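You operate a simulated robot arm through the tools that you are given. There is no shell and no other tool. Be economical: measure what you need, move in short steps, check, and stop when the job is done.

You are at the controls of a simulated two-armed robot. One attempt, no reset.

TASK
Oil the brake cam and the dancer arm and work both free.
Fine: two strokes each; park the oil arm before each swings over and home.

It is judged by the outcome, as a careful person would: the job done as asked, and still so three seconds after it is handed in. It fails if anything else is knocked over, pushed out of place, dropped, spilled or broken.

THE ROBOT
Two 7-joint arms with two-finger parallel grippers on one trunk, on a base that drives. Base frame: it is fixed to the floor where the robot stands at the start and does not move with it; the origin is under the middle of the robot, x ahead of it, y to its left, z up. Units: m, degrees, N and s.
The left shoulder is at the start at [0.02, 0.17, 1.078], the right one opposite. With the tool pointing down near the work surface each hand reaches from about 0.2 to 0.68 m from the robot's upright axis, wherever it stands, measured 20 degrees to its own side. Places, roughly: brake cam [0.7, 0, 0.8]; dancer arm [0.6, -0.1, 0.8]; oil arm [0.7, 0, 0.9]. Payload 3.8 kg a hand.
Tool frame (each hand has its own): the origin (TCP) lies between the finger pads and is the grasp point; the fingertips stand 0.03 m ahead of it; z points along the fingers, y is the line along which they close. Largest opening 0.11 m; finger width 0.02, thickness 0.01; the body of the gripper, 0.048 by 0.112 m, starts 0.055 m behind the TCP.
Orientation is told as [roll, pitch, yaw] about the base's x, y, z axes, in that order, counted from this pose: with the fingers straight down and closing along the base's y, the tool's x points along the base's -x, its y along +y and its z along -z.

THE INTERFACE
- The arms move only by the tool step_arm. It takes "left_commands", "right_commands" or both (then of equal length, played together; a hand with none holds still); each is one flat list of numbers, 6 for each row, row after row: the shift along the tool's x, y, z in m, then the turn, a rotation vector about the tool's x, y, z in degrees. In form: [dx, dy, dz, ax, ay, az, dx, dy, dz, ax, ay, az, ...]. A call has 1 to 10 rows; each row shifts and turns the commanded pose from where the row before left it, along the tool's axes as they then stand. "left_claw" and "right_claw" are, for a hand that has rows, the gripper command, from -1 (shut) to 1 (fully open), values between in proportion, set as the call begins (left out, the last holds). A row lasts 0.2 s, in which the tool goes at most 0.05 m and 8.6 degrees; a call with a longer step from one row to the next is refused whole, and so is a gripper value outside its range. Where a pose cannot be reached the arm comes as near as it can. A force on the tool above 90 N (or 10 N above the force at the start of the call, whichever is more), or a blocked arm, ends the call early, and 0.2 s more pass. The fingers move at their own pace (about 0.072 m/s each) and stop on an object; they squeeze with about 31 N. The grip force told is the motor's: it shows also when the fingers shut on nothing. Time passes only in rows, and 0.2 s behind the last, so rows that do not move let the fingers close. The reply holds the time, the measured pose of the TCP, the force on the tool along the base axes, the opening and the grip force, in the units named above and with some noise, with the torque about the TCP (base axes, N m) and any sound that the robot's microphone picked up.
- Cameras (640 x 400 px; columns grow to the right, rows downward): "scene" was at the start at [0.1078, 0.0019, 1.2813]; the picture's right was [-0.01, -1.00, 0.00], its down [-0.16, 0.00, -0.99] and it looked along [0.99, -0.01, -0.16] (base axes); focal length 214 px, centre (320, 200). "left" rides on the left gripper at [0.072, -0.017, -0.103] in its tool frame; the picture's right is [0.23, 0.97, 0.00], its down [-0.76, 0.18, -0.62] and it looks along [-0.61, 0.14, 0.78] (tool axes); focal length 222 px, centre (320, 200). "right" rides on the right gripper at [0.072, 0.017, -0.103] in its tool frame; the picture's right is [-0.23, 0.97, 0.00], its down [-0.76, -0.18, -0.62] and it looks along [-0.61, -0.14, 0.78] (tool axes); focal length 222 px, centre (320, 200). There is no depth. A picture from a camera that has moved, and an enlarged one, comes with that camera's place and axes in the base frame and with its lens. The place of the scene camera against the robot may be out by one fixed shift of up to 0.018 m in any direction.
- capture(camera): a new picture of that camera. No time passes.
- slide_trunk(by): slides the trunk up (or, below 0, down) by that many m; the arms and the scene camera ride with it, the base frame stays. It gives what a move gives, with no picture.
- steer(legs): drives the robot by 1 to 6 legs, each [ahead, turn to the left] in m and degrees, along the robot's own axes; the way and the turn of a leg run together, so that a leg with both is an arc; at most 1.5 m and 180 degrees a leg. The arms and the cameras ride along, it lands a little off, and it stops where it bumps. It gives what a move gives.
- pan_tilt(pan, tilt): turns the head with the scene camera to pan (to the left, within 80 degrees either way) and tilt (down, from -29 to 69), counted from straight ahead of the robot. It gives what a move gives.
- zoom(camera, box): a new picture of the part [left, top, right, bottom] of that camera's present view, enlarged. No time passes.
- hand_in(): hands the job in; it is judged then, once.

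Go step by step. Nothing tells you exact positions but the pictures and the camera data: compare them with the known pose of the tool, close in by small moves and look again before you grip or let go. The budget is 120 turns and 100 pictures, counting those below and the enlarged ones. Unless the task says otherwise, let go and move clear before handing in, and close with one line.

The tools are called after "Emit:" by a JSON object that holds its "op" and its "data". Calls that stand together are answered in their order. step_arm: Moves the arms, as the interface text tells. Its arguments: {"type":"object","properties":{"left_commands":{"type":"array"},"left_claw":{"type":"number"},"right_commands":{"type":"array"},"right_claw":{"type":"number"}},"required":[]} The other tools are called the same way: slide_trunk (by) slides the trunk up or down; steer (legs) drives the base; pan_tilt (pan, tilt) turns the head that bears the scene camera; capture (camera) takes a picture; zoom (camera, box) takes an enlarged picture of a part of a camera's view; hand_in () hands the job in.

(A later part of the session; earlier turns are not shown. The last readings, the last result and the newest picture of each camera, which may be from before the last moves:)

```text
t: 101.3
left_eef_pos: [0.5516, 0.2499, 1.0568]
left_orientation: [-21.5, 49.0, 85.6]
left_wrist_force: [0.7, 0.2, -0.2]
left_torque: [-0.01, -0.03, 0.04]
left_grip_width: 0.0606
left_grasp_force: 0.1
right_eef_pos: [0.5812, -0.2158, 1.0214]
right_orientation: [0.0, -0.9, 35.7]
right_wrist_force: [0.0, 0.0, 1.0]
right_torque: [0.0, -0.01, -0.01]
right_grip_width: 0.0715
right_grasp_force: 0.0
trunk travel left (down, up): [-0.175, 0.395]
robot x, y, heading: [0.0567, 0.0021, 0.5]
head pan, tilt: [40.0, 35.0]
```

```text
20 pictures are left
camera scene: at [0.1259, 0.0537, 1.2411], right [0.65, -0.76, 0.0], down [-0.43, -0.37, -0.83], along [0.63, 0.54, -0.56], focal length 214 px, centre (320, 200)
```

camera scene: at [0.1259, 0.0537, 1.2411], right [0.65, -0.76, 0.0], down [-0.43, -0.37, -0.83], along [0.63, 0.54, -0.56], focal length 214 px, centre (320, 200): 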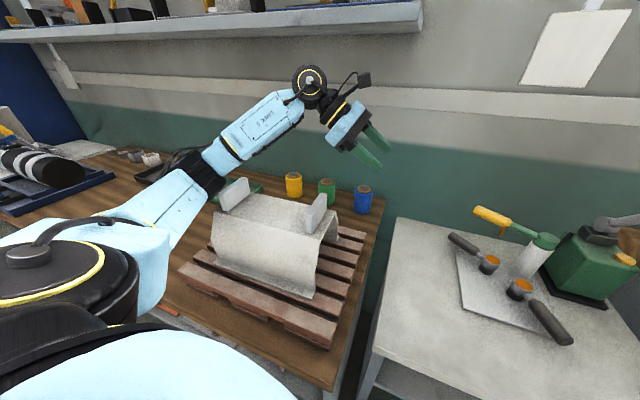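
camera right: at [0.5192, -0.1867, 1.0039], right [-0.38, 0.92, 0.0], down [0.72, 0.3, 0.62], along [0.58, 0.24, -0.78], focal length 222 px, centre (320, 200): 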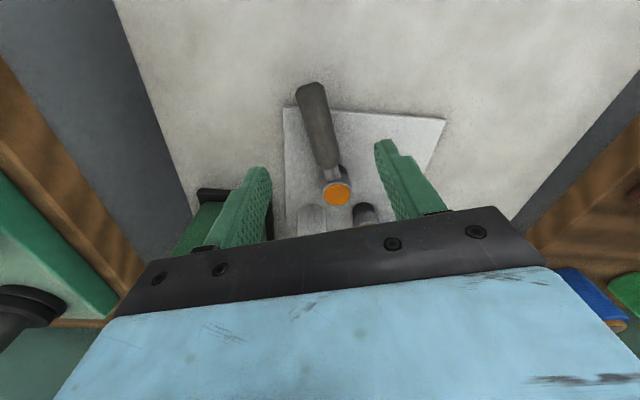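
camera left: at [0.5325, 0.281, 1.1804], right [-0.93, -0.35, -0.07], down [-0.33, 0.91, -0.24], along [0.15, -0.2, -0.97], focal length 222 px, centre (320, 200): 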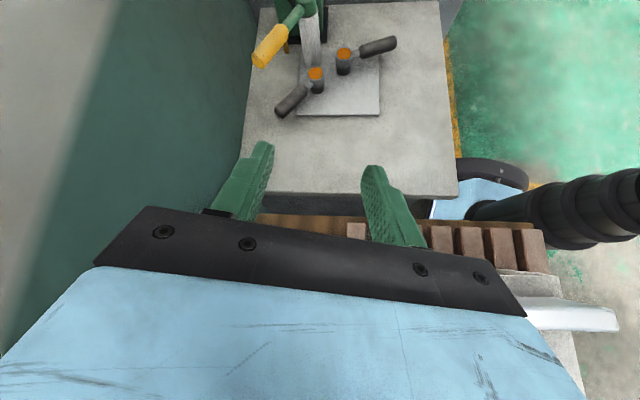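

Emit:
{"op": "zoom", "data": {"camera": "scene", "box": [90, 60, 410, 280]}}

```text
1.82 times, centred on (250, 170) of scene
camera zoom: at [0.1259, 0.0537, 1.2411], right [0.65, -0.76, 0.0], down [-0.43, -0.37, -0.83], along [0.63, 0.54, -0.56], focal length 390 px, centre (447, 254)
```

zoom: 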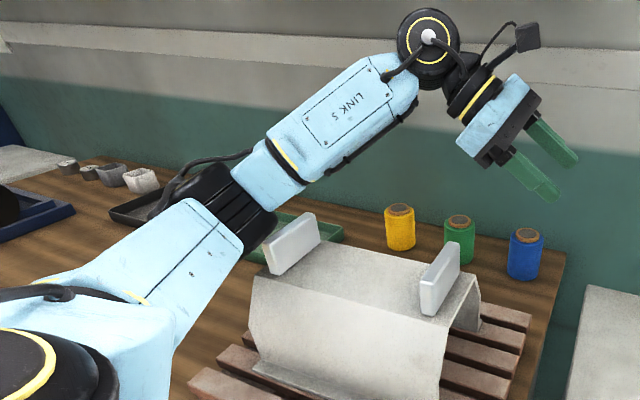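

The left elbow seems to be close to the trough fixture on the left bench. I'm backing out: raising the hand and undoing the tilt.

Emit:
{"op": "step_arm", "data": {"left_commands": [0.029, -0.03, -0.016, 0, 0, 0, 0.029, -0.03, -0.016, 0, 0, 0, 0, 0, 0, 0, -8, 0, 0, 0, 0, 0, -8, 0, 0, 0, 0, 0, -8, 0]}}

Emit:
{"op": "zoom", "data": {"camera": "scene", "box": [90, 60, 410, 280]}}

```text
t: 102.7
left_eef_pos: [0.6126, 0.2633, 1.0694]
left_orientation: [-7.8, 25.9, 99.7]
left_wrist_force: [-0.3, 0.0, 0.4]
left_torque: [0.01, -0.02, -0.01]
left_grip_width: 0.0606
left_grasp_force: 0.1
right_eef_pos: [0.5925, -0.2112, 1.019]
right_orientation: [0.0, 0.1, 35.3]
right_wrist_force: [0.4, -0.8, -1.0]
right_torque: [0.05, -0.01, 0.01]
right_grip_width: 0.0716
right_grasp_force: 0.1
trunk travel left (down, up): [-0.175, 0.395]
robot x, y, heading: [0.0599, 0.0044, 0.7]
head pan, tilt: [40.0, 35.0]
stopped in row 5 (left hand): the arm was blocked; the commanded pose is now the measured one
```

```text
1.82 times, centred on (250, 170) of scene
camera zoom: at [0.1392, 0.0649, 1.2403], right [0.65, -0.76, 0.0], down [-0.44, -0.37, -0.82], along [0.62, 0.53, -0.57], focal length 390 px, centre (447, 254)
```

zoom: 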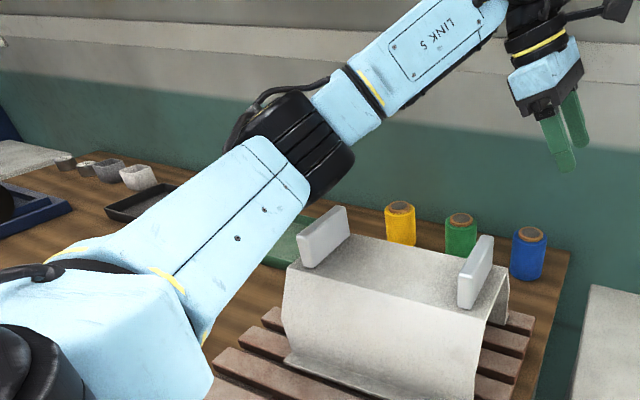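

The trough on the left bench appears to have been pushed by the left upper arm. I'll raise the trunk to lift the arm straight off it and then assess.

Emit:
{"op": "slide_trunk", "data": {"by": 0.2}}

Emit:
{"op": "pan_tilt", "data": {"pan": 0, "tilt": 40}}

Emit:
{"op": "capture", "data": {"camera": "scene"}}

```text
t: 103.8
left_eef_pos: [0.6039, 0.2597, 1.064]
left_orientation: [2.7, 23.2, 103.7]
left_wrist_force: [1.7, -1.2, 0.4]
left_torque: [0.06, 0.04, 0.03]
left_grip_width: 0.0604
left_grasp_force: 0.1
right_eef_pos: [0.592, -0.2117, 1.1034]
right_orientation: [0.1, 0.0, 35.4]
right_wrist_force: [0.1, -1.0, -0.1]
right_torque: [0.05, 0.04, -0.03]
right_grip_width: 0.0717
right_grasp_force: 0.0
trunk travel left (down, up): [-0.26, 0.31]
robot x, y, heading: [0.0537, -0.001, 0.7]
head pan, tilt: [40.0, 35.0]
stopped: the arm was blocked; the commanded pose is now the measured one
```

```text
t: 104.8
left_eef_pos: [0.6045, 0.2593, 1.0644]
left_orientation: [2.3, 23.4, 103.3]
left_wrist_force: [-0.6, 0.9, 0.6]
left_torque: [-0.01, 0.02, 0.0]
left_grip_width: 0.0605
left_grasp_force: 0.1
right_eef_pos: [0.5922, -0.2115, 1.1019]
right_orientation: [0.1, 0.0, 35.4]
right_wrist_force: [0.5, 0.3, 0.2]
right_torque: [0.0, -0.02, -0.01]
right_grip_width: 0.0713
right_grasp_force: 0.1
trunk travel left (down, up): [-0.26, 0.31]
robot x, y, heading: [0.0555, 0.0019, 0.4]
head pan, tilt: [0.0, 40.0]
```

```text
17 pictures are left
camera scene: at [0.1571, 0.0076, 1.3164], right [0.01, -1.0, 0.0], down [-0.64, -0.01, -0.77], along [0.77, 0.01, -0.64], focal length 214 px, centre (320, 200)
```

scene: 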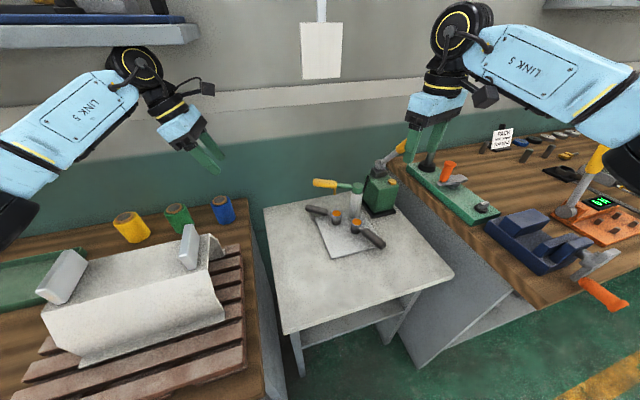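

Emit:
{"op": "pan_tilt", "data": {"pan": 50, "tilt": 45}}

Emit:
{"op": "capture", "data": {"camera": "scene"}}

```text
t: 106.0
left_eef_pos: [0.6035, 0.2593, 1.0641]
left_orientation: [2.3, 23.5, 103.4]
left_wrist_force: [-0.1, -0.1, -0.6]
left_torque: [-0.01, -0.02, -0.01]
left_grip_width: 0.0604
left_grasp_force: 0.0
right_eef_pos: [0.5915, -0.2116, 1.1041]
right_orientation: [0.0, 0.0, 35.5]
right_wrist_force: [0.3, -0.5, 0.1]
right_torque: [0.06, -0.02, 0.03]
right_grip_width: 0.0713
right_grasp_force: 0.0
trunk travel left (down, up): [-0.26, 0.31]
robot x, y, heading: [0.0553, 0.0004, 0.5]
head pan, tilt: [50.0, 45.0]
```

```text
16 pictures are left
camera scene: at [0.1235, 0.0692, 1.3091], right [0.77, -0.64, 0.0], down [-0.45, -0.55, -0.71], along [0.45, 0.55, -0.71], focal length 214 px, centre (320, 200)
```

scene: 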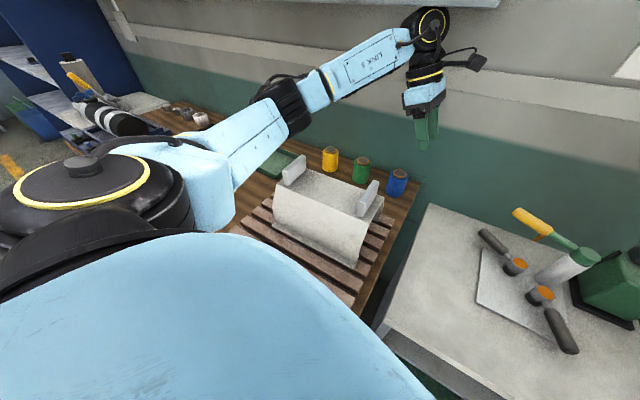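

The left arm's elbow now looks well above everything, so I need a proper comparison for the trough. I'll bring the left hand to a simple upright pose, then restore the earlier camera pose.

Emit:
{"op": "step_arm", "data": {"left_commands": [0, 0, 0, 0, -7.7, 0, 0, 0, 0, 0, -7.7, 0, 0, 0, 0, 0, -7.7, 0, 0, 0, 0, 0, 0, 6, 0, 0, 0, 0, 0, 7]}}

Emit:
{"op": "slide_trunk", "data": {"by": -0.085}}

Emit:
{"op": "pan_tilt", "data": {"pan": 0, "tilt": 35}}

Emit:
{"op": "capture", "data": {"camera": "scene"}}

```text
t: 107.2
left_eef_pos: [0.6041, 0.2719, 1.0505]
left_orientation: [3.4, 0.9, 90.0]
left_wrist_force: [-0.6, -0.5, -0.4]
left_torque: [-0.01, 0.02, 0.02]
left_grip_width: 0.0605
left_grasp_force: 0.0
right_eef_pos: [0.5941, -0.2029, 1.1019]
right_orientation: [-0.4, 0.3, 35.4]
right_wrist_force: [-0.4, -0.6, 0.6]
right_torque: [0.01, -0.01, 0.01]
right_grip_width: 0.0715
right_grasp_force: 0.0
trunk travel left (down, up): [-0.26, 0.31]
robot x, y, heading: [0.053, 0.0025, 0.5]
head pan, tilt: [50.0, 45.0]
```

```text
t: 108.4
left_eef_pos: [0.6039, 0.2575, 0.9818]
left_orientation: [1.8, 0.8, 89.4]
left_wrist_force: [-0.2, 0.0, -0.3]
left_torque: [-0.04, 0.01, 0.02]
left_grip_width: 0.0607
left_grasp_force: 0.1
right_eef_pos: [0.5902, -0.2121, 1.0187]
right_orientation: [0.0, -0.1, 35.5]
right_wrist_force: [0.5, -0.1, 0.6]
right_torque: [0.01, 0.0, -0.02]
right_grip_width: 0.0715
right_grasp_force: 0.1
trunk travel left (down, up): [-0.175, 0.395]
robot x, y, heading: [0.052, 0.0032, 0.7]
head pan, tilt: [50.0, 45.0]
```

```text
t: 109.6
left_eef_pos: [0.604, 0.2583, 0.9798]
left_orientation: [1.9, 0.7, 89.5]
left_wrist_force: [0.6, -0.1, -0.8]
left_torque: [-0.03, 0.01, 0.02]
left_grip_width: 0.0605
left_grasp_force: 0.1
right_eef_pos: [0.5905, -0.2109, 1.0181]
right_orientation: [0.0, 0.1, 35.4]
right_wrist_force: [0.7, 0.5, 1.0]
right_torque: [0.03, 0.0, -0.02]
right_grip_width: 0.0714
right_grasp_force: 0.0
trunk travel left (down, up): [-0.175, 0.395]
robot x, y, heading: [0.0543, 0.0075, 0.3]
head pan, tilt: [0.0, 35.0]
```

```text
15 pictures are left
camera scene: at [0.1589, 0.0068, 1.239], right [0.01, -1.0, 0.0], down [-0.57, -0.01, -0.82], along [0.82, 0.01, -0.57], focal length 214 px, centre (320, 200)
```

scene: 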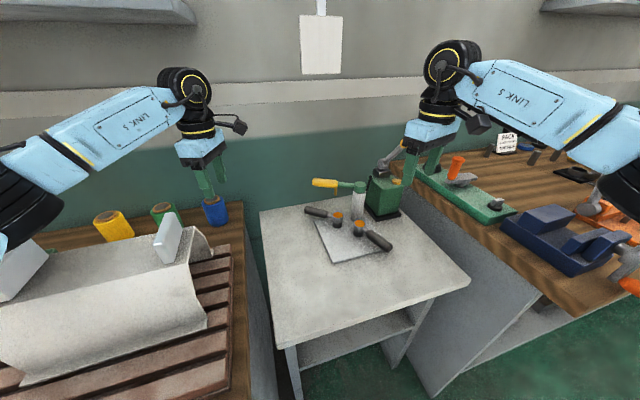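

The trough really has been shifted about 4 cm (towards +x, -y). I need to put it back, so I'll look at it with the left wrist camera.

Emit:
{"op": "capture", "data": {"camera": "left"}}

Emit:
{"op": "zoom", "data": {"camera": "scene", "box": [0, 170, 260, 400]}}

```text
14 pictures are left
camera left: at [0.6229, 0.1877, 1.0837], right [-0.98, -0.22, 0.04], down [-0.15, 0.77, 0.62], along [-0.16, 0.6, -0.79], focal length 222 px, centre (320, 200)
```

left: 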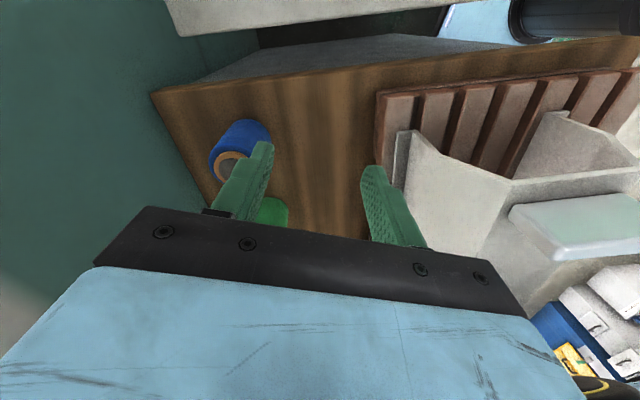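

```text
1.74 times, centred on (130, 285) of scene
camera zoom: at [0.1589, 0.0068, 1.239], right [0.01, -1.0, 0.0], down [-0.57, -0.01, -0.82], along [0.82, 0.01, -0.57], focal length 373 px, centre (650, 52)
```

zoom: 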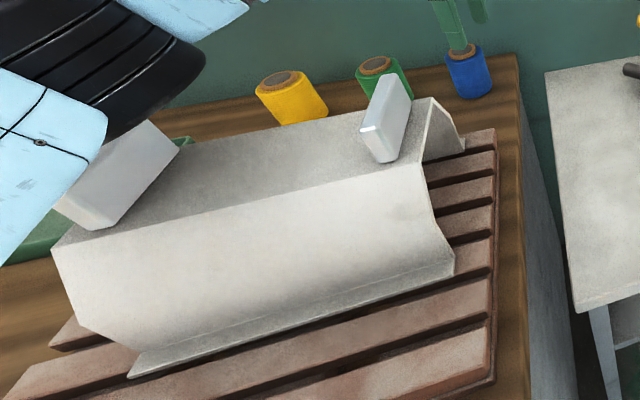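

The left upper arm sits right beside the trough's left block, so that was the contact. I'll raise the trunk to lift the arm clear, then turn the left hand towards a pose from which it can grip the right-hand block and pull the trough back.

Emit:
{"op": "slide_trunk", "data": {"by": 0.14}}

Emit:
{"op": "step_arm", "data": {"left_commands": [0, 0, -0.02, 0, 0, 8, 0, 0, -0.02, 0, 0, 8, 0, 0, 0, 0, 0, 8, 0, 0, 0, 0, 0, 8, 0, 0, 0, 0, 0, 8, 0, 0, 0, 0, 0, 8, 0, 0, 0, 0, 0, 8, 0, 0, 0, 0, 0, 8, 0, 0, 0, 0, 0, 6]}}

```text
t: 111.3
left_eef_pos: [0.585, 0.2632, 1.0508]
left_orientation: [9.3, 0.0, 89.5]
left_wrist_force: [-0.4, 0.9, -0.4]
left_torque: [-0.01, 0.0, -0.02]
left_grip_width: 0.0605
left_grasp_force: 0.0
right_eef_pos: [0.5894, -0.207, 1.1585]
right_orientation: [-0.2, 0.0, 35.4]
right_wrist_force: [0.6, 0.3, 0.8]
right_torque: [-0.02, 0.01, 0.0]
right_grip_width: 0.0714
right_grasp_force: 0.0
trunk travel left (down, up): [-0.315, 0.255]
robot x, y, heading: [0.0571, 0.002, 0.6]
head pan, tilt: [0.0, 35.0]
```

```text
t: 111.7
left_eef_pos: [0.5842, 0.2596, 1.0525]
left_orientation: [11.3, 1.3, 82.9]
left_wrist_force: [0.4, -0.8, 0.1]
left_torque: [-0.02, 0.02, 0.02]
left_grip_width: 0.0608
left_grasp_force: 0.1
right_eef_pos: [0.5937, -0.2111, 1.1587]
right_orientation: [0.1, 0.0, 35.4]
right_wrist_force: [0.6, 0.3, -0.1]
right_torque: [0.03, 0.02, 0.04]
right_grip_width: 0.0716
right_grasp_force: 0.1
trunk travel left (down, up): [-0.315, 0.255]
robot x, y, heading: [0.0564, 0.0035, 1.0]
head pan, tilt: [0.0, 35.0]
stopped in row 2 (left hand): the arm was blocked; the commanded pose is now the measured one
```

Emit:
{"op": "pan_tilt", "data": {"pan": 45, "tilt": 25}}

Emit:
{"op": "capture", "data": {"camera": "scene"}}

```text
t: 112.8
left_eef_pos: [0.585, 0.2607, 1.051]
left_orientation: [11.2, 1.4, 82.9]
left_wrist_force: [0.3, 0.3, -0.1]
left_torque: [0.02, 0.03, 0.0]
left_grip_width: 0.0606
left_grasp_force: 0.0
right_eef_pos: [0.5903, -0.2115, 1.1571]
right_orientation: [0.1, -0.1, 35.4]
right_wrist_force: [0.4, 0.2, 0.6]
right_torque: [-0.02, -0.03, 0.02]
right_grip_width: 0.0714
right_grasp_force: 0.1
trunk travel left (down, up): [-0.315, 0.255]
robot x, y, heading: [0.0554, 0.003, 0.8]
head pan, tilt: [45.0, 25.0]
```

```text
12 pictures are left
camera scene: at [0.1357, 0.0716, 1.3948], right [0.71, -0.7, 0.0], down [-0.3, -0.3, -0.91], along [0.63, 0.65, -0.42], focal length 214 px, centre (320, 200)
```

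scene: 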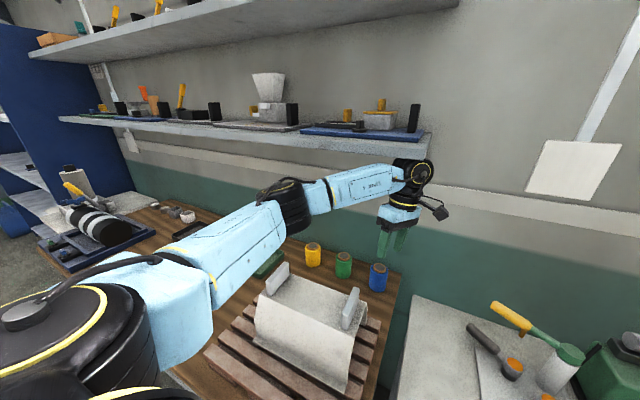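

The left wrist is pinned just below the wall shelf's front edge, which is what blocked the rise. I'm moving the hand down, back towards the robot and inward.

Emit:
{"op": "step_arm", "data": {"left_commands": [0, 0, 0.03, 0, 0, 0, 0.0213, 0.0343, 0.0203, 0, 0, 0, 0.0213, 0.0343, 0.0103, 0, 0, 0, 0.0213, 0.0343, 0.0103, 0, 0, 0]}}

Emit:
{"op": "step_arm", "data": {"left_commands": [0, 0, 0, 0, 0, 8, 0, 0, 0, 0, 0, 8, 0, 0, 0, 0, 0, 8, 0, 0, 0, 0, 0, 8, 0, 0, 0, 0, 0, 8, 0, 0, 0, 0, 0, 8, 0, 0, 0, 0, 0, 8, 0, 0, 0, 0, 0, 7]}}

```text
t: 113.8
left_eef_pos: [0.4608, 0.2109, 1.0039]
left_orientation: [11.2, 1.3, 83.1]
left_wrist_force: [-0.7, -0.3, 0.0]
left_torque: [-0.04, -0.02, 0.02]
left_grip_width: 0.0602
left_grasp_force: 0.1
right_eef_pos: [0.5919, -0.2115, 1.1578]
right_orientation: [0.0, 0.0, 35.5]
right_wrist_force: [-0.1, 0.2, -0.5]
right_torque: [0.03, -0.03, -0.02]
right_grip_width: 0.0714
right_grasp_force: 0.1
trunk travel left (down, up): [-0.315, 0.255]
robot x, y, heading: [0.0557, -0.0003, 0.6]
head pan, tilt: [45.0, 25.0]
```

```text
t: 115.6
left_eef_pos: [0.4618, 0.2102, 1.0046]
left_orientation: [3.9, 10.6, 20.0]
left_wrist_force: [0.3, 0.3, 0.7]
left_torque: [-0.01, -0.02, 0.02]
left_grip_width: 0.0605
left_grasp_force: 0.0
right_eef_pos: [0.5907, -0.2114, 1.1584]
right_orientation: [0.0, 0.0, 35.4]
right_wrist_force: [0.3, -0.7, -0.3]
right_torque: [0.04, 0.03, -0.01]
right_grip_width: 0.0718
right_grasp_force: 0.0
trunk travel left (down, up): [-0.315, 0.255]
robot x, y, heading: [0.0595, 0.0007, 0.7]
head pan, tilt: [45.0, 25.0]
```

Emit:
{"op": "step_arm", "data": {"left_commands": [0, 0, 0, 2, -5.3, 0, 0, 0, 0, 1.9, -5.3, 0, -0.0043, 0.041, -0.0125, 0, 0, 0, -0.0043, 0.041, -0.0125, 0, 0, 0], "left_claw": 0.8}}

Emit:
{"op": "capture", "data": {"camera": "left"}}

Emit:
{"op": "capture", "data": {"camera": "scene"}}

```text
t: 116.6
left_eef_pos: [0.4404, 0.2897, 1.0279]
left_orientation: [0.0, 0.2, 19.7]
left_wrist_force: [0.7, -2.7, -2.3]
left_torque: [-0.17, -0.06, 0.09]
left_grip_width: 0.0976
left_grasp_force: 0.1
right_eef_pos: [0.5899, -0.2105, 1.1573]
right_orientation: [0.1, 0.0, 35.4]
right_wrist_force: [-0.4, -0.2, 0.7]
right_torque: [0.05, 0.02, -0.01]
right_grip_width: 0.0717
right_grasp_force: 0.0
trunk travel left (down, up): [-0.315, 0.255]
robot x, y, heading: [0.0576, 0.0033, 0.5]
head pan, tilt: [45.0, 25.0]
```

```text
11 pictures are left
camera left: at [0.3785, 0.2508, 1.1325], right [-0.54, 0.84, 0.0], down [0.66, 0.42, 0.62], along [0.52, 0.34, -0.78], focal length 222 px, centre (320, 200)
```

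left: 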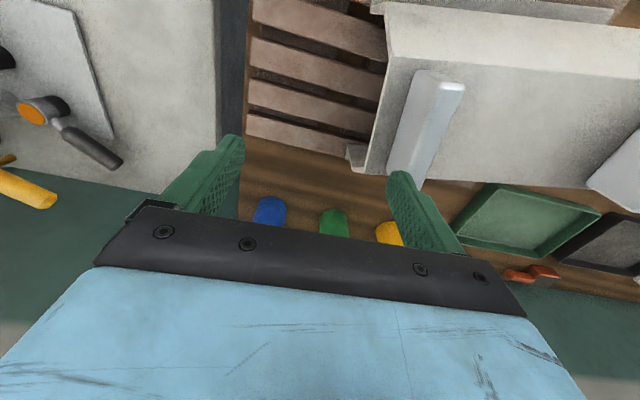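

```text
10 pictures are left
camera scene: at [0.1352, 0.072, 1.3948], right [0.71, -0.7, 0.0], down [-0.3, -0.3, -0.91], along [0.63, 0.65, -0.42], focal length 214 px, centre (320, 200)
```

scene: 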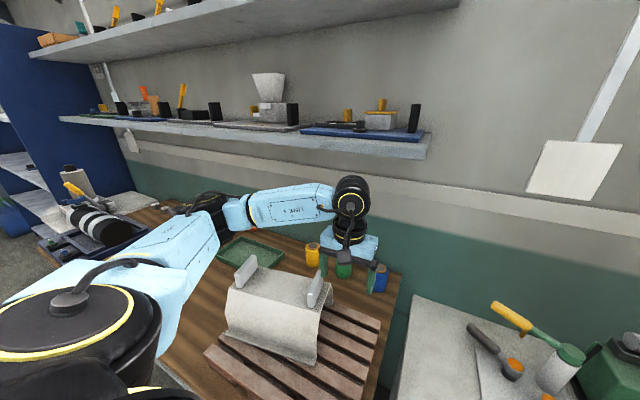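

The tabs on the trough are taller than I thought: my finger just pushed the trough back in the other direction. I'll back the hand off and measure its position from the same head pose as at the start.

Emit:
{"op": "step_arm", "data": {"left_commands": [0.003, -0.03, 0, 0, 0, 0, 0.003, -0.04, -0.02, 0, 0, 0, 0.003, -0.04, -0.02, 0, 0, 0]}}

Emit:
{"op": "pan_tilt", "data": {"pan": 0, "tilt": 40}}

Emit:
{"op": "capture", "data": {"camera": "scene"}}

```text
t: 117.4
left_eef_pos: [0.4718, 0.1849, 1.0681]
left_orientation: [0.1, 0.0, 19.8]
left_wrist_force: [-0.6, 0.2, -0.7]
left_torque: [-0.02, -0.01, -0.01]
left_grip_width: 0.0992
left_grasp_force: 0.1
right_eef_pos: [0.5914, -0.2119, 1.1572]
right_orientation: [0.1, 0.0, 35.4]
right_wrist_force: [0.7, -0.4, 0.4]
right_torque: [0.03, -0.02, -0.02]
right_grip_width: 0.0716
right_grasp_force: 0.1
trunk travel left (down, up): [-0.315, 0.255]
robot x, y, heading: [0.0567, 0.0059, 0.7]
head pan, tilt: [45.0, 25.0]
```

```text
t: 118.5
left_eef_pos: [0.4723, 0.1862, 1.0685]
left_orientation: [0.1, 0.0, 19.7]
left_wrist_force: [0.8, 0.5, 0.1]
left_torque: [-0.01, -0.01, 0.01]
left_grip_width: 0.0994
left_grasp_force: 0.2
right_eef_pos: [0.5905, -0.2099, 1.1584]
right_orientation: [-0.1, 0.0, 35.4]
right_wrist_force: [0.3, 1.0, -0.1]
right_torque: [-0.01, -0.03, 0.0]
right_grip_width: 0.0716
right_grasp_force: 0.1
trunk travel left (down, up): [-0.315, 0.255]
robot x, y, heading: [0.0536, 0.0037, 0.5]
head pan, tilt: [0.0, 40.0]
```

```text
9 pictures are left
camera scene: at [0.1558, 0.0068, 1.3715], right [0.01, -1.0, 0.0], down [-0.64, -0.01, -0.77], along [0.77, 0.01, -0.64], focal length 214 px, centre (320, 200)
```

scene: 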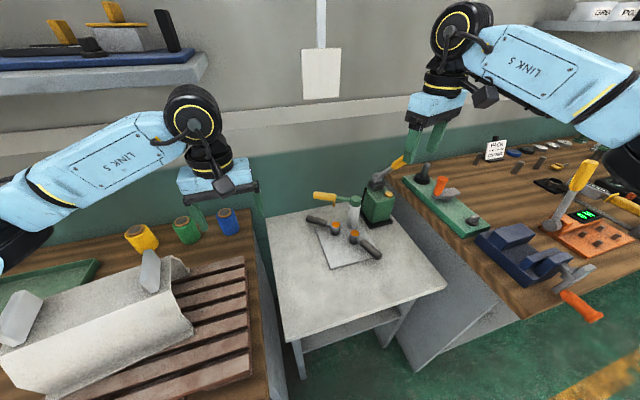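

The trough now sits about 7 cm too far towards +y, and its blocks reach up to z≈1.07. I'll bring the open left hand over the right block from above, grip it and slide the trough back.

Emit:
{"op": "step_arm", "data": {"left_commands": [0, 0, -0.04, 0, 0, 0, 0, 0, -0.04, 0, 0, 0, 0.0063, 0.0353, 0, 0, 0, 0, 0.0063, 0.0353, 0, 0, 0, 0, 0.0063, 0.0353, 0, 0, 0, 0, 0.0063, 0.0353, 0, 0, 0, 0], "left_claw": 1}}

Emit:
{"op": "capture", "data": {"camera": "left"}}

```text
t: 119.9
left_eef_pos: [0.4002, 0.3092, 1.1494]
left_orientation: [0.0, 0.0, 19.7]
left_wrist_force: [0.4, 0.7, 0.0]
left_torque: [-0.01, 0.0, 0.04]
left_grip_width: 0.1102
left_grasp_force: 0.0
right_eef_pos: [0.5892, -0.2107, 1.1577]
right_orientation: [0.0, 0.1, 35.4]
right_wrist_force: [0.6, 0.0, 1.4]
right_torque: [0.04, 0.0, 0.0]
right_grip_width: 0.071
right_grasp_force: 0.1
trunk travel left (down, up): [-0.315, 0.255]
robot x, y, heading: [0.0588, 0.005, 0.6]
head pan, tilt: [0.0, 40.0]
```

```text
8 pictures are left
camera left: at [0.3368, 0.2698, 1.253], right [-0.54, 0.84, 0.0], down [0.66, 0.42, 0.62], along [0.52, 0.34, -0.78], focal length 222 px, centre (320, 200)
```

left: 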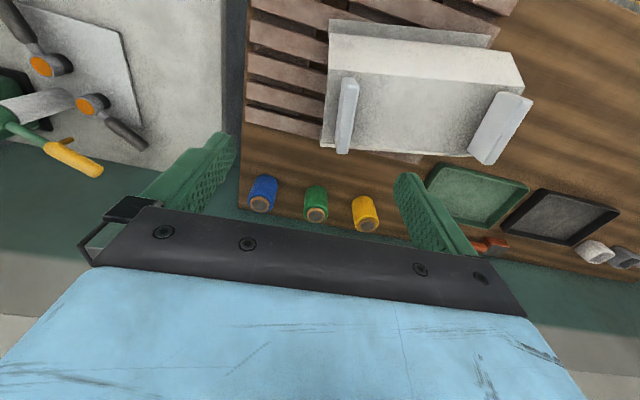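

This view can be compared directly with the very first left picture. The trough is off by about (+0.015,+0.085) and rotated about +5°. I'll align over the right block, descend and grip.

Emit:
{"op": "step_arm", "data": {"left_commands": [0.0025, 0.0125, 0, 0, 0, 0, 0.0025, 0.0125, 0, 0, 0, -3, 0, 0, 0.033, 0, 0, 0, 0, 0, 0.033, 0, 0, 0, 0, 0, 0.025, 0, 0, 0]}}

Emit:
{"op": "step_arm", "data": {"left_commands": [0, 0, 0, 0, 0, 0, 0, 0, 0, 0, 0, 0, 0, 0, 0, 0, 0, 0, 0, 0, 0, 0, 0, 0], "left_claw": -1}}

```text
t: 121.1
left_eef_pos: [0.3864, 0.3286, 1.0574]
left_orientation: [0.0, 0.0, 22.7]
left_wrist_force: [0.3, 0.5, 0.0]
left_torque: [-0.02, 0.02, 0.01]
left_grip_width: 0.1099
left_grasp_force: 0.1
right_eef_pos: [0.5907, -0.2109, 1.1585]
right_orientation: [0.0, 0.1, 35.4]
right_wrist_force: [0.3, 0.4, 0.9]
right_torque: [0.0, 0.02, 0.02]
right_grip_width: 0.0714
right_grasp_force: 0.1
trunk travel left (down, up): [-0.315, 0.255]
robot x, y, heading: [0.0551, 0.0053, 0.7]
head pan, tilt: [0.0, 40.0]
```

```text
t: 122.1
left_eef_pos: [0.3866, 0.3302, 1.057]
left_orientation: [0.0, 0.1, 22.8]
left_wrist_force: [0.8, 0.5, -0.4]
left_torque: [0.0, 0.0, 0.0]
left_grip_width: 0.0
left_grasp_force: 31.4
right_eef_pos: [0.5902, -0.2106, 1.158]
right_orientation: [0.1, 0.0, 35.5]
right_wrist_force: [-0.2, 0.1, 0.2]
right_torque: [0.04, 0.01, -0.03]
right_grip_width: 0.0713
right_grasp_force: 0.1
trunk travel left (down, up): [-0.315, 0.255]
robot x, y, heading: [0.0565, 0.0014, 0.7]
head pan, tilt: [0.0, 40.0]
```

The fingers closed above the block. Reopening and going 5 cm lower.

Emit:
{"op": "step_arm", "data": {"left_commands": [0, 0, 0, 0, 0, 0, 0, 0, 0, 0, 0, 0, 0, 0, 0, 0, 0, 0, 0, 0, 0, 0, 0, 0, 0, 0, 0.025, 0, 0, 0, 0, 0, 0.02, 0, 0, 0], "left_claw": 1}}

Emit:
{"op": "capture", "data": {"camera": "left"}}

```text
t: 123.5
left_eef_pos: [0.3862, 0.3302, 1.0126]
left_orientation: [0.0, 0.0, 22.9]
left_wrist_force: [-0.6, -0.1, -0.2]
left_torque: [0.01, 0.02, 0.0]
left_grip_width: 0.1101
left_grasp_force: 0.0
right_eef_pos: [0.591, -0.2117, 1.1571]
right_orientation: [-0.1, 0.0, 35.4]
right_wrist_force: [-0.4, -0.1, -0.4]
right_torque: [-0.01, 0.0, 0.02]
right_grip_width: 0.0715
right_grasp_force: 0.0
trunk travel left (down, up): [-0.315, 0.255]
robot x, y, heading: [0.0585, 0.0033, 0.4]
head pan, tilt: [0.0, 40.0]
```

```text
7 pictures are left
camera left: at [0.3261, 0.2866, 1.1166], right [-0.59, 0.81, 0.0], down [0.63, 0.46, 0.62], along [0.51, 0.37, -0.78], focal length 222 px, centre (320, 200)
```

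left: 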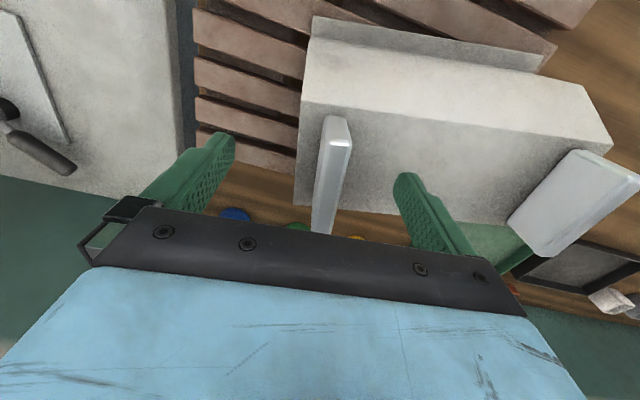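

Emit:
{"op": "step_arm", "data": {"left_commands": [-0.014, 0.0103, 0, 0, 0, -8, 0, 0, 0.022, 0, 0, 0, 0, 0, 0.021, 0, 0, 0]}}

Emit:
{"op": "step_arm", "data": {"left_commands": [0, 0, 0, 0, 0, 0, 0, 0, 0, 0, 0, 0, 0, 0, 0, 0, 0, 0, 0, 0, 0, 0, 0, 0], "left_claw": -1}}

```text
t: 124.4
left_eef_pos: [0.397, 0.349, 0.989]
left_orientation: [-0.2, -1.7, 31.0]
left_wrist_force: [-14.9, -10.9, 49.6]
left_torque: [1.82, 2.33, 1.12]
left_grip_width: 0.1087
left_grasp_force: 0.1
right_eef_pos: [0.5886, -0.2123, 1.1588]
right_orientation: [0.0, -0.3, 35.6]
right_wrist_force: [-0.3, 0.0, 0.9]
right_torque: [-0.04, 0.01, 0.0]
right_grip_width: 0.0715
right_grasp_force: 0.0
trunk travel left (down, up): [-0.315, 0.255]
robot x, y, heading: [0.0545, 0.004, 0.7]
head pan, tilt: [0.0, 40.0]
stopped in row 3 (left hand): the force on the tool passed its limit at 104 N (the readings are from after the stop); the commanded pose is now the measured one
```

```text
t: 125.4
left_eef_pos: [0.4003, 0.3467, 0.9886]
left_orientation: [-0.6, -2.1, 30.9]
left_wrist_force: [0.6, -0.5, 59.9]
left_torque: [1.78, 1.52, -0.62]
left_grip_width: 0.0308
left_grasp_force: 31.0
right_eef_pos: [0.5888, -0.2139, 1.1591]
right_orientation: [0.1, -0.3, 35.4]
right_wrist_force: [-0.2, 0.2, -0.5]
right_torque: [-0.03, -0.02, 0.0]
right_grip_width: 0.0714
right_grasp_force: 0.0
trunk travel left (down, up): [-0.315, 0.255]
robot x, y, heading: [0.0554, 0.0049, 0.7]
head pan, tilt: [0.0, 40.0]
```

The block is gripped (31 mm). I'll relieve the vertical force and slide the trough back by (-0.022,-0.079) with about -9° rotation.

Emit:
{"op": "step_arm", "data": {"left_commands": [0, 0, -0.006, 0, 0, 0, 0.015, -0.0143, 0, 0, 0, 2.2, 0.015, -0.0143, 0, 0, 0, 2.2, 0.015, -0.0143, 0, 0, 0, 2.2, 0.015, -0.0143, 0, 0, 0, 2.2, 0, 0, 0, 0, 0, 0]}}

```text
t: 126.8
left_eef_pos: [0.3728, 0.2694, 0.9875]
left_orientation: [0.0, -1.3, 22.0]
left_wrist_force: [3.0, 5.0, 13.5]
left_torque: [-0.05, -0.63, 0.11]
left_grip_width: 0.0161
left_grasp_force: 30.9
right_eef_pos: [0.59, -0.2103, 1.1579]
right_orientation: [0.0, -0.1, 35.4]
right_wrist_force: [-0.8, 0.2, 0.2]
right_torque: [-0.01, -0.01, 0.0]
right_grip_width: 0.0715
right_grasp_force: 0.1
trunk travel left (down, up): [-0.315, 0.255]
robot x, y, heading: [0.0538, 0.0026, 0.6]
head pan, tilt: [0.0, 40.0]
```

Emit:
{"op": "step_arm", "data": {"left_commands": [0, 0, 0, 0, 0, 0, 0, 0, 0, 0, 0, 0, 0, 0, 0, 0, 0, 0, 0, 0, -0.043, 0, 0, 0, 0, 0, -0.043, 0, 0, 0, 0, 0, -0.043, 0, 0, 0, 0, 0, -0.043, 0, 0, 0, 0, 0, -0.043, 0, 0, 0, 0, 0, -0.044, 0, 0, 0], "left_claw": 1}}

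Emit:
{"op": "step_arm", "data": {"left_commands": [0, 0, 0, 0, 0, 7.3, 0, 0, 0, 0, 0, 7.3, 0, 0, 0, 0, 0, 7.4, -0.0065, -0.033, 0, 0, 0, 0, -0.0065, -0.033, 0, 0, 0, 0, -0.0065, -0.033, 0, 0, 0, 0, -0.0065, -0.034, 0, 0, 0, 0]}}

Emit:
{"op": "capture", "data": {"camera": "left"}}

```text
t: 128.8
left_eef_pos: [0.3668, 0.2676, 1.2476]
left_orientation: [0.3, -1.3, 22.1]
left_wrist_force: [0.3, 0.1, 0.6]
left_torque: [-0.02, -0.01, 0.03]
left_grip_width: 0.1098
left_grasp_force: 0.1
right_eef_pos: [0.5904, -0.2114, 1.1577]
right_orientation: [0.0, 0.0, 35.5]
right_wrist_force: [-0.6, 0.2, -0.2]
right_torque: [0.0, 0.01, 0.0]
right_grip_width: 0.0713
right_grasp_force: 0.1
trunk travel left (down, up): [-0.315, 0.255]
robot x, y, heading: [0.0595, 0.0019, 0.5]
head pan, tilt: [0.0, 40.0]
```

```text
t: 130.4
left_eef_pos: [0.394, 0.1328, 1.2435]
left_orientation: [0.6, -1.3, 0.2]
left_wrist_force: [0.0, -0.4, 0.4]
left_torque: [0.03, -0.01, 0.02]
left_grip_width: 0.1101
left_grasp_force: 0.1
right_eef_pos: [0.5925, -0.211, 1.1566]
right_orientation: [0.1, 0.0, 35.3]
right_wrist_force: [-0.1, -0.3, 0.2]
right_torque: [0.04, -0.05, 0.02]
right_grip_width: 0.0716
right_grasp_force: 0.0
trunk travel left (down, up): [-0.315, 0.255]
robot x, y, heading: [0.0567, 0.007, 0.6]
head pan, tilt: [0.0, 40.0]
```

```text
6 pictures are left
camera left: at [0.3183, 0.1155, 1.3452], right [-0.23, 0.97, 0.01], down [0.75, 0.17, 0.64], along [0.62, 0.15, -0.77], focal length 222 px, centre (320, 200)
```

left: 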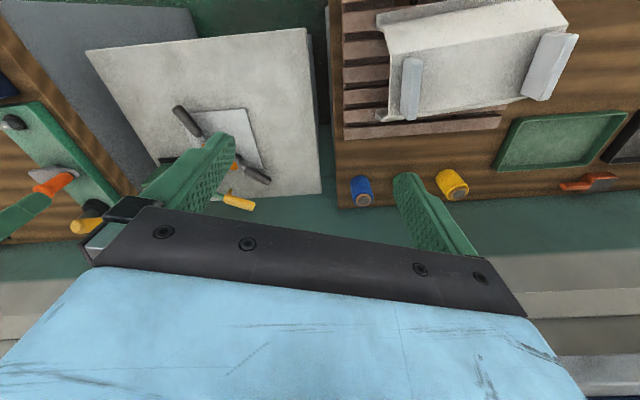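

The trough now matches the first picture to within about 1 cm. For the brake lever I'll use the right arm, turning the base about 15° left to give it reach. The left hand stays high and clear.

Emit:
{"op": "steer", "data": {"legs": [[0, 15]]}}

Emit:
{"op": "step_arm", "data": {"left_commands": [0.01, -0.03, -0.035, 0, 0, 0, 0.01, -0.03, -0.035, 0, 0, 0, 0.01, -0.03, -0.035, 0, 0, 0, 0, 0, -0.035, 0, 0, 0]}}

Emit:
{"op": "slide_trunk", "data": {"by": -0.14}}

```text
t: 131.6
left_eef_pos: [0.3472, 0.217, 1.2431]
left_orientation: [0.6, -1.3, 15.0]
left_wrist_force: [-0.9, 0.9, 0.5]
left_torque: [0.01, -0.01, 0.0]
left_grip_width: 0.1097
left_grasp_force: 0.0
right_eef_pos: [0.6267, -0.0648, 1.1578]
right_orientation: [0.1, 0.0, 50.4]
right_wrist_force: [1.1, -0.4, 0.3]
right_torque: [0.01, -0.01, 0.03]
right_grip_width: 0.0715
right_grasp_force: 0.0
trunk travel left (down, up): [-0.315, 0.255]
robot x, y, heading: [0.0565, 0.0023, 15.5]
head pan, tilt: [0.0, 40.0]
```

```text
t: 132.6
left_eef_pos: [0.3341, 0.1196, 1.3814]
left_orientation: [0.7, -1.4, 15.0]
left_wrist_force: [-0.1, 0.6, -0.6]
left_torque: [-0.01, -0.01, -0.02]
left_grip_width: 0.1103
left_grasp_force: 0.1
right_eef_pos: [0.6268, -0.0651, 1.1586]
right_orientation: [0.1, 0.0, 50.4]
right_wrist_force: [-0.4, 0.7, 0.5]
right_torque: [-0.01, -0.01, 0.02]
right_grip_width: 0.0718
right_grasp_force: 0.1
trunk travel left (down, up): [-0.315, 0.255]
robot x, y, heading: [0.0548, 0.0033, 15.6]
head pan, tilt: [0.0, 40.0]
```

```text
t: 134.3
left_eef_pos: [0.3367, 0.1193, 1.2415]
left_orientation: [0.6, -1.3, 15.0]
left_wrist_force: [0.1, 0.4, -0.5]
left_torque: [0.01, 0.0, -0.02]
left_grip_width: 0.11
left_grasp_force: 0.1
right_eef_pos: [0.6276, -0.0649, 1.019]
right_orientation: [-0.1, 0.0, 50.4]
right_wrist_force: [0.2, 0.2, 0.6]
right_torque: [0.02, -0.04, -0.04]
right_grip_width: 0.0714
right_grasp_force: 0.0
trunk travel left (down, up): [-0.175, 0.395]
robot x, y, heading: [0.0559, 0.0008, 15.7]
head pan, tilt: [0.0, 40.0]
```

Emit:
{"op": "step_arm", "data": {"right_commands": [-0.0135, 0.0305, -0.015, 0, 0, 0, -0.0135, 0.0305, -0.015, 0, 0, 0, 0, 0, 0, 0, 0, 8.4, 0, 0, 0, 0, 0, 8.4, 0, 0, 0, 0, 0, 8.4, 0, 0, 0, 0, 0, 8.4, 0, 0, 0, 0, 0, 8.4, 0, 0, 0, 0, 0, 8.4, 0, 0, 0, 0, 0, 8.4, 0, 0, 0, 0, 0, 8.4], "right_claw": 0.3}}

Emit:
{"op": "step_arm", "data": {"right_commands": [0, 0, 0, 0, 0, 8.3, 0, 0, 0, 0, 0, 8.3, 0, 0, 0, 0, 0, 8.3, 0, 0, 0, 0, 0, 8.3, 0, 0, 0, 0, 0, 8.3, 0, 0, 0, 0, 0, 8.3, 0, 0, 0, 0, 0, 8.3, 0, 0, 0, 0, 0, 8.3, 0, 0, 0, 0, 0, 8.3, 0, 0, 0, 0, 0, 8.3]}}

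Emit:
{"op": "step_arm", "data": {"right_commands": [0, 0, 0, 0, -6.7, 0, 0, 0, 0, 0, -6.7, 0, 0, 0, 0, 0, -6.7, 0]}}

```text
t: 136.5
left_eef_pos: [0.337, 0.1205, 1.2418]
left_orientation: [0.6, -1.3, 15.0]
left_wrist_force: [-0.1, 0.0, 0.7]
left_torque: [-0.01, -0.02, -0.01]
left_grip_width: 0.11
left_grasp_force: 0.0
right_eef_pos: [0.5981, -0.005, 1.0464]
right_orientation: [0.0, 0.0, -17.0]
right_wrist_force: [0.2, 0.4, -0.1]
right_torque: [-0.02, 0.0, -0.03]
right_grip_width: 0.0716
right_grasp_force: 0.1
trunk travel left (down, up): [-0.175, 0.395]
robot x, y, heading: [0.0593, 0.0041, 15.3]
head pan, tilt: [0.0, 40.0]
```

```text
t: 138.7
left_eef_pos: [0.3371, 0.1185, 1.2407]
left_orientation: [0.6, -1.2, 15.0]
left_wrist_force: [-0.2, 0.5, -0.6]
left_torque: [0.01, 0.02, 0.0]
left_grip_width: 0.1101
left_grasp_force: 0.1
right_eef_pos: [0.598, -0.0063, 1.0474]
right_orientation: [-0.1, 0.0, -100.0]
right_wrist_force: [0.8, 0.0, -0.1]
right_torque: [-0.02, -0.01, 0.0]
right_grip_width: 0.0716
right_grasp_force: 0.1
trunk travel left (down, up): [-0.175, 0.395]
robot x, y, heading: [0.0566, 0.0019, 15.6]
head pan, tilt: [0.0, 40.0]
```

```text
t: 139.5
left_eef_pos: [0.3366, 0.1199, 1.2417]
left_orientation: [0.5, -1.2, 15.0]
left_wrist_force: [0.3, 0.5, 0.4]
left_torque: [0.01, 0.01, 0.0]
left_grip_width: 0.1102
left_grasp_force: 0.1
right_eef_pos: [0.5983, -0.0066, 1.0487]
right_orientation: [-0.1, -20.3, -99.8]
right_wrist_force: [0.1, 0.2, -0.2]
right_torque: [0.03, -0.02, -0.01]
right_grip_width: 0.0715
right_grasp_force: 0.0
trunk travel left (down, up): [-0.175, 0.395]
robot x, y, heading: [0.0585, 0.0034, 15.3]
head pan, tilt: [0.0, 40.0]
```

Emit:
{"op": "step_arm", "data": {"right_commands": [0.0383, 0.0295, 0.0023, 0, 0, 0, 0.0383, 0.0295, 0.0023, 0, 0, 0, 0.0383, 0.0295, 0.0023, 0, 0, 0, 0.0383, 0.0295, 0.0023, 0, 0, 0, 0, 0, 0.04, 0, 0, 0, 0, 0, 0.04, 0, 0, 0]}}

Emit:
{"op": "capture", "data": {"camera": "right"}}

```text
t: 140.9
left_eef_pos: [0.3367, 0.1202, 1.2415]
left_orientation: [0.5, -1.3, 14.9]
left_wrist_force: [0.1, -0.6, 0.7]
left_torque: [-0.02, -0.02, -0.01]
left_grip_width: 0.1098
left_grasp_force: 0.1
right_eef_pos: [0.6428, 0.0147, 0.9367]
right_orientation: [0.0, -20.1, -100.0]
right_wrist_force: [0.4, -0.2, -0.2]
right_torque: [0.03, -0.05, 0.02]
right_grip_width: 0.0716
right_grasp_force: 0.1
right hand out of reach, approached as far as the arm can: row 2, 3, 4
trunk travel left (down, up): [-0.175, 0.395]
robot x, y, heading: [0.0549, 0.0035, 15.6]
head pan, tilt: [0.0, 40.0]
```

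```text
5 pictures are left
camera right: at [0.6772, 0.114, 1.0092], right [0.92, -0.38, 0.08], down [-0.26, -0.46, 0.85], along [-0.28, -0.8, -0.53], focal length 222 px, centre (320, 200)
```

right: 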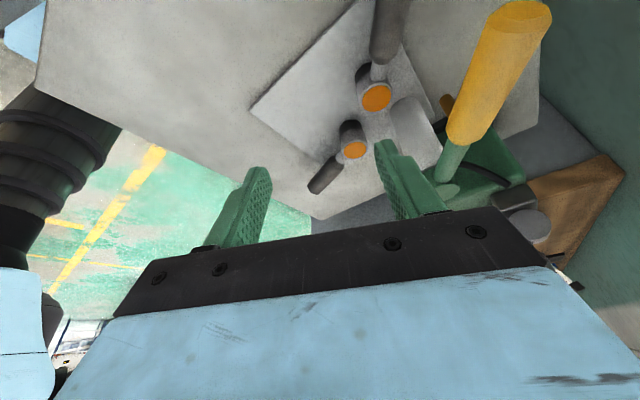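

Out of reach by about 9 cm in x. I'll add a forward tilt of 30° about the handle axis, which extends reach, and move to a point 10 cm back along the tool from the lever end.

Emit:
{"op": "step_arm", "data": {"right_commands": [0, 0, 0, -7.5, 0, 0, 0, 0, 0, -7.5, 0, 0, 0, 0, 0, -7.5, 0, 0, 0, 0, 0, -7.5, 0, 0, 0.044, 0.006, 0.0175, 0, 0, 0, 0.044, 0.006, 0.0175, 0, 0, 0], "right_claw": -0.1}}

```text
t: 142.3
left_eef_pos: [0.3364, 0.1204, 1.2416]
left_orientation: [0.6, -1.3, 15.0]
left_wrist_force: [-0.8, -0.5, 1.2]
left_torque: [-0.01, 0.0, -0.02]
left_grip_width: 0.1099
left_grasp_force: 0.0
right_eef_pos: [0.6834, 0.0841, 0.8868]
right_orientation: [30.0, -20.2, -99.8]
right_wrist_force: [-0.6, 0.4, 0.3]
right_torque: [0.01, 0.01, -0.03]
right_grip_width: 0.0496
right_grasp_force: 0.0
trunk travel left (down, up): [-0.175, 0.395]
robot x, y, heading: [0.0572, 0.0057, 15.6]
head pan, tilt: [0.0, 40.0]
```

Reached. I'm advancing halfway and checking alignment.

Emit:
{"op": "step_arm", "data": {"right_commands": [0, 0, 0.025, 0, 0, 0, 0, 0, 0.025, 0, 0, 0]}}

Emit:
{"op": "capture", "data": {"camera": "right"}}

```text
t: 142.9
left_eef_pos: [0.3368, 0.1192, 1.242]
left_orientation: [0.5, -1.3, 15.0]
left_wrist_force: [0.5, -0.6, 0.8]
left_torque: [0.03, 0.0, 0.0]
left_grip_width: 0.1099
left_grasp_force: 0.1
right_eef_pos: [0.705, 0.0627, 0.8453]
right_orientation: [29.9, -20.1, -99.9]
right_wrist_force: [-0.1, 1.5, 0.4]
right_torque: [0.01, 0.0, 0.0]
right_grip_width: 0.0497
right_grasp_force: 0.1
trunk travel left (down, up): [-0.175, 0.395]
robot x, y, heading: [0.0558, 0.0017, 15.8]
head pan, tilt: [0.0, 40.0]
```

```text
4 pictures are left
camera right: at [0.6862, 0.1696, 0.9126], right [0.82, -0.19, 0.54], down [-0.55, -0.47, 0.68], along [0.12, -0.86, -0.49], focal length 222 px, centre (320, 200)
```

right: 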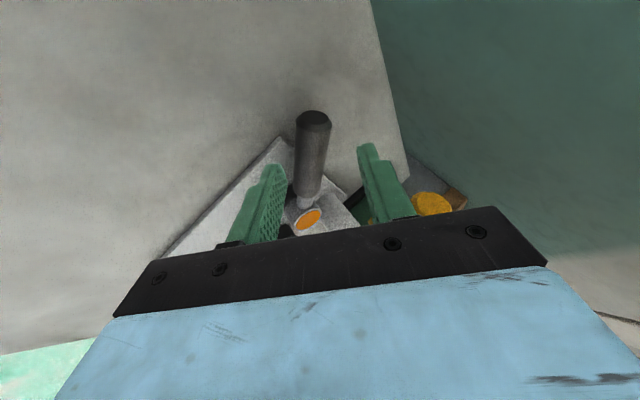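

Well aligned. Advancing the rest and closing gently on the handle.

Emit:
{"op": "step_arm", "data": {"right_commands": [0, -0.001, 0.026, 0, 0, 0, 0, -0.001, 0.026, 0, 0, 0, 0, 0, 0, 0, 0, 0]}}

Emit:
{"op": "step_arm", "data": {"right_commands": [0, 0, 0, 0, 0, 0, 0, 0, 0, 0, 0, 0, 0, 0, 0, 0, 0, 0], "right_claw": -1}}

```text
t: 143.7
left_eef_pos: [0.3355, 0.1204, 1.2417]
left_orientation: [0.6, -1.4, 15.0]
left_wrist_force: [0.8, -0.2, 0.1]
left_torque: [0.0, 0.0, 0.0]
left_grip_width: 0.1101
left_grasp_force: 0.0
right_eef_pos: [0.7274, 0.0452, 0.8007]
right_orientation: [29.9, -20.1, -99.8]
right_wrist_force: [-1.5, 0.9, -2.1]
right_torque: [0.03, 0.0, -0.06]
right_grip_width: 0.0505
right_grasp_force: 0.7
trunk travel left (down, up): [-0.175, 0.395]
robot x, y, heading: [0.058, 0.0057, 15.2]
head pan, tilt: [0.0, 40.0]
```

```text
t: 144.5
left_eef_pos: [0.335, 0.119, 1.241]
left_orientation: [0.6, -1.3, 15.0]
left_wrist_force: [0.2, -0.1, -0.4]
left_torque: [0.01, 0.03, 0.01]
left_grip_width: 0.1099
left_grasp_force: 0.1
right_eef_pos: [0.7245, 0.0452, 0.7999]
right_orientation: [29.7, -20.0, -99.9]
right_wrist_force: [-13.4, -0.1, -10.1]
right_torque: [1.45, -0.12, -1.01]
right_grip_width: 0.0443
right_grasp_force: 44.8
trunk travel left (down, up): [-0.175, 0.395]
robot x, y, heading: [0.0574, 0.0032, 15.6]
head pan, tilt: [0.0, 40.0]
```

Gripped, with the pads slightly skewed to the handle. I'll swing the first 18° counter-clockwise without rotating the tool, which will align them.

Emit:
{"op": "step_arm", "data": {"right_commands": [0.001, -0.0085, -0.0054, 0, 0, 0, 0.0003, -0.0088, -0.0052, 0, 0, 0, -0.0008, -0.0089, -0.0048, 0, 0, 0]}}

```text
t: 145.3
left_eef_pos: [0.336, 0.1194, 1.2417]
left_orientation: [0.6, -1.3, 15.0]
left_wrist_force: [-0.2, 0.1, 0.8]
left_torque: [0.0, 0.01, 0.01]
left_grip_width: 0.1099
left_grasp_force: 0.0
right_eef_pos: [0.6959, 0.053, 0.8026]
right_orientation: [30.0, -20.0, -99.8]
right_wrist_force: [-2.0, 5.3, -0.5]
right_torque: [1.64, 0.12, -0.18]
right_grip_width: 0.0358
right_grasp_force: 44.8
trunk travel left (down, up): [-0.175, 0.395]
robot x, y, heading: [0.0547, 0.0005, 15.7]
head pan, tilt: [0.0, 40.0]
```

Emit:
{"op": "step_arm", "data": {"right_commands": [-0.0017, -0.0091, -0.0045, -2.05, 2.82, -4.88, -0.0017, -0.0091, -0.0045, -2.05, 2.82, -4.88, -0.0017, -0.0091, -0.0045, -2.05, 2.82, -4.88, -0.0017, -0.0091, -0.0045, -2.05, 2.82, -4.88, -0.0017, -0.0091, -0.0045, -2.05, 2.82, -4.88]}}

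Emit:
{"op": "step_arm", "data": {"right_commands": [-0.0017, -0.0091, -0.0045, -2.05, 2.82, -4.88, -0.0017, -0.0091, -0.0045, -2.05, 2.82, -4.88, -0.0017, -0.0091, -0.0045, -2.05, 2.82, -4.88]}}

```text
t: 146.5
left_eef_pos: [0.335, 0.1206, 1.2426]
left_orientation: [0.6, -1.4, 14.9]
left_wrist_force: [0.4, -0.2, 0.3]
left_torque: [0.02, -0.01, 0.01]
left_grip_width: 0.1098
left_grasp_force: 0.0
right_eef_pos: [0.6448, 0.0395, 0.8012]
right_orientation: [30.2, -20.1, -70.0]
right_wrist_force: [-2.4, -1.9, 16.9]
right_torque: [1.42, 0.66, -0.31]
right_grip_width: 0.0355
right_grasp_force: 44.8
trunk travel left (down, up): [-0.175, 0.395]
robot x, y, heading: [0.0546, 0.0029, 15.4]
head pan, tilt: [0.0, 40.0]
```

```text
t: 147.3
left_eef_pos: [0.3343, 0.1193, 1.2409]
left_orientation: [0.6, -1.3, 15.1]
left_wrist_force: [0.1, 0.1, 0.5]
left_torque: [0.0, -0.01, -0.03]
left_grip_width: 0.1098
left_grasp_force: 0.1
right_eef_pos: [0.6204, 0.019, 0.8022]
right_orientation: [30.1, -20.1, -52.0]
right_wrist_force: [5.2, -9.6, 22.6]
right_torque: [1.14, 0.84, -0.32]
right_grip_width: 0.0351
right_grasp_force: 44.9
trunk travel left (down, up): [-0.175, 0.395]
robot x, y, heading: [0.0572, 0.0027, 15.3]
head pan, tilt: [0.0, 40.0]
```

Emit:
{"op": "step_arm", "data": {"right_commands": [-0.0017, -0.0091, -0.0045, -2.05, 2.82, -4.88, -0.0017, -0.0091, -0.0045, -2.05, 2.82, -4.88]}}

Emit:
{"op": "step_arm", "data": {"right_commands": [-0.0017, -0.0091, -0.0045, -2.05, 2.82, -4.88, -0.0017, -0.0091, -0.0045, -2.05, 2.82, -4.88, 0, 0, 0, 0, 0, 0]}}

```text
t: 147.9
left_eef_pos: [0.3354, 0.1163, 1.2418]
left_orientation: [0.7, -1.4, 15.0]
left_wrist_force: [-1.0, 0.2, 0.6]
left_torque: [-0.01, -0.02, 0.01]
left_grip_width: 0.11
left_grasp_force: 0.0
right_eef_pos: [0.6075, 0.0041, 0.8015]
right_orientation: [30.0, -20.3, -40.2]
right_wrist_force: [2.4, -18.3, 24.5]
right_torque: [0.21, 0.56, -1.34]
right_grip_width: 0.0352
right_grasp_force: 44.7
trunk travel left (down, up): [-0.175, 0.395]
robot x, y, heading: [0.0554, 0.0037, 15.6]
head pan, tilt: [0.0, 40.0]
```

```text
t: 148.7
left_eef_pos: [0.3377, 0.1193, 1.2415]
left_orientation: [0.6, -1.3, 15.0]
left_wrist_force: [-0.5, 0.4, -0.1]
left_torque: [-0.01, 0.02, 0.01]
left_grip_width: 0.1099
left_grasp_force: 0.0
right_eef_pos: [0.6005, -0.0114, 0.8013]
right_orientation: [30.1, -20.1, -27.9]
right_wrist_force: [16.9, -4.7, 16.7]
right_torque: [-0.22, 0.06, -1.6]
right_grip_width: 0.0362
right_grasp_force: 44.7
trunk travel left (down, up): [-0.175, 0.395]
robot x, y, heading: [0.0554, 0.0043, 15.7]
head pan, tilt: [0.0, 40.0]
```

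Emit:
{"op": "step_arm", "data": {"right_commands": [-0.0017, -0.0091, -0.0045, -2.05, 2.82, -4.88, 0, 0, 0, 0, 0, 0]}}

Emit:
{"op": "zoom", "data": {"camera": "right", "box": [160, 60, 480, 260]}}

```text
t: 149.3
left_eef_pos: [0.3421, 0.1261, 1.2401]
left_orientation: [0.4, -1.1, 15.0]
left_wrist_force: [-0.3, -0.1, 0.8]
left_torque: [-0.02, -0.01, -0.01]
left_grip_width: 0.1098
left_grasp_force: 0.0
right_eef_pos: [0.5991, -0.0145, 0.8024]
right_orientation: [30.6, -19.9, -21.5]
right_wrist_force: [36.2, 49.3, -1.8]
right_torque: [0.25, 0.4, -1.3]
right_grip_width: 0.0393
right_grasp_force: 45.4
trunk travel left (down, up): [-0.175, 0.395]
robot x, y, heading: [0.0584, 0.0035, 15.5]
head pan, tilt: [0.0, 40.0]
```

```text
2.00 times, centred on (320, 160) of right
camera zoom: at [0.4905, -0.0115, 0.8703], right [0.35, 0.76, 0.54], down [0.35, -0.64, 0.68], along [0.87, -0.05, -0.49], focal length 444 px, centre (320, 280)
```

zoom: 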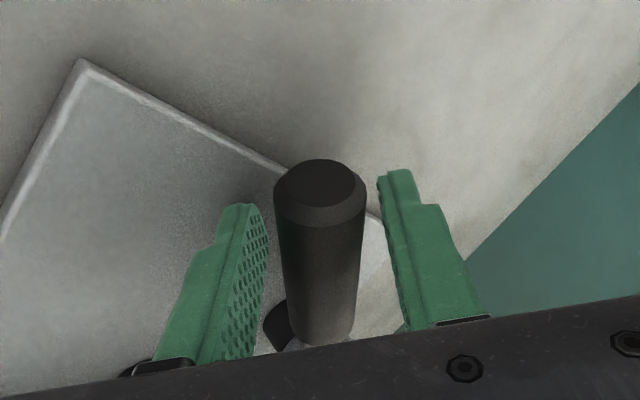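

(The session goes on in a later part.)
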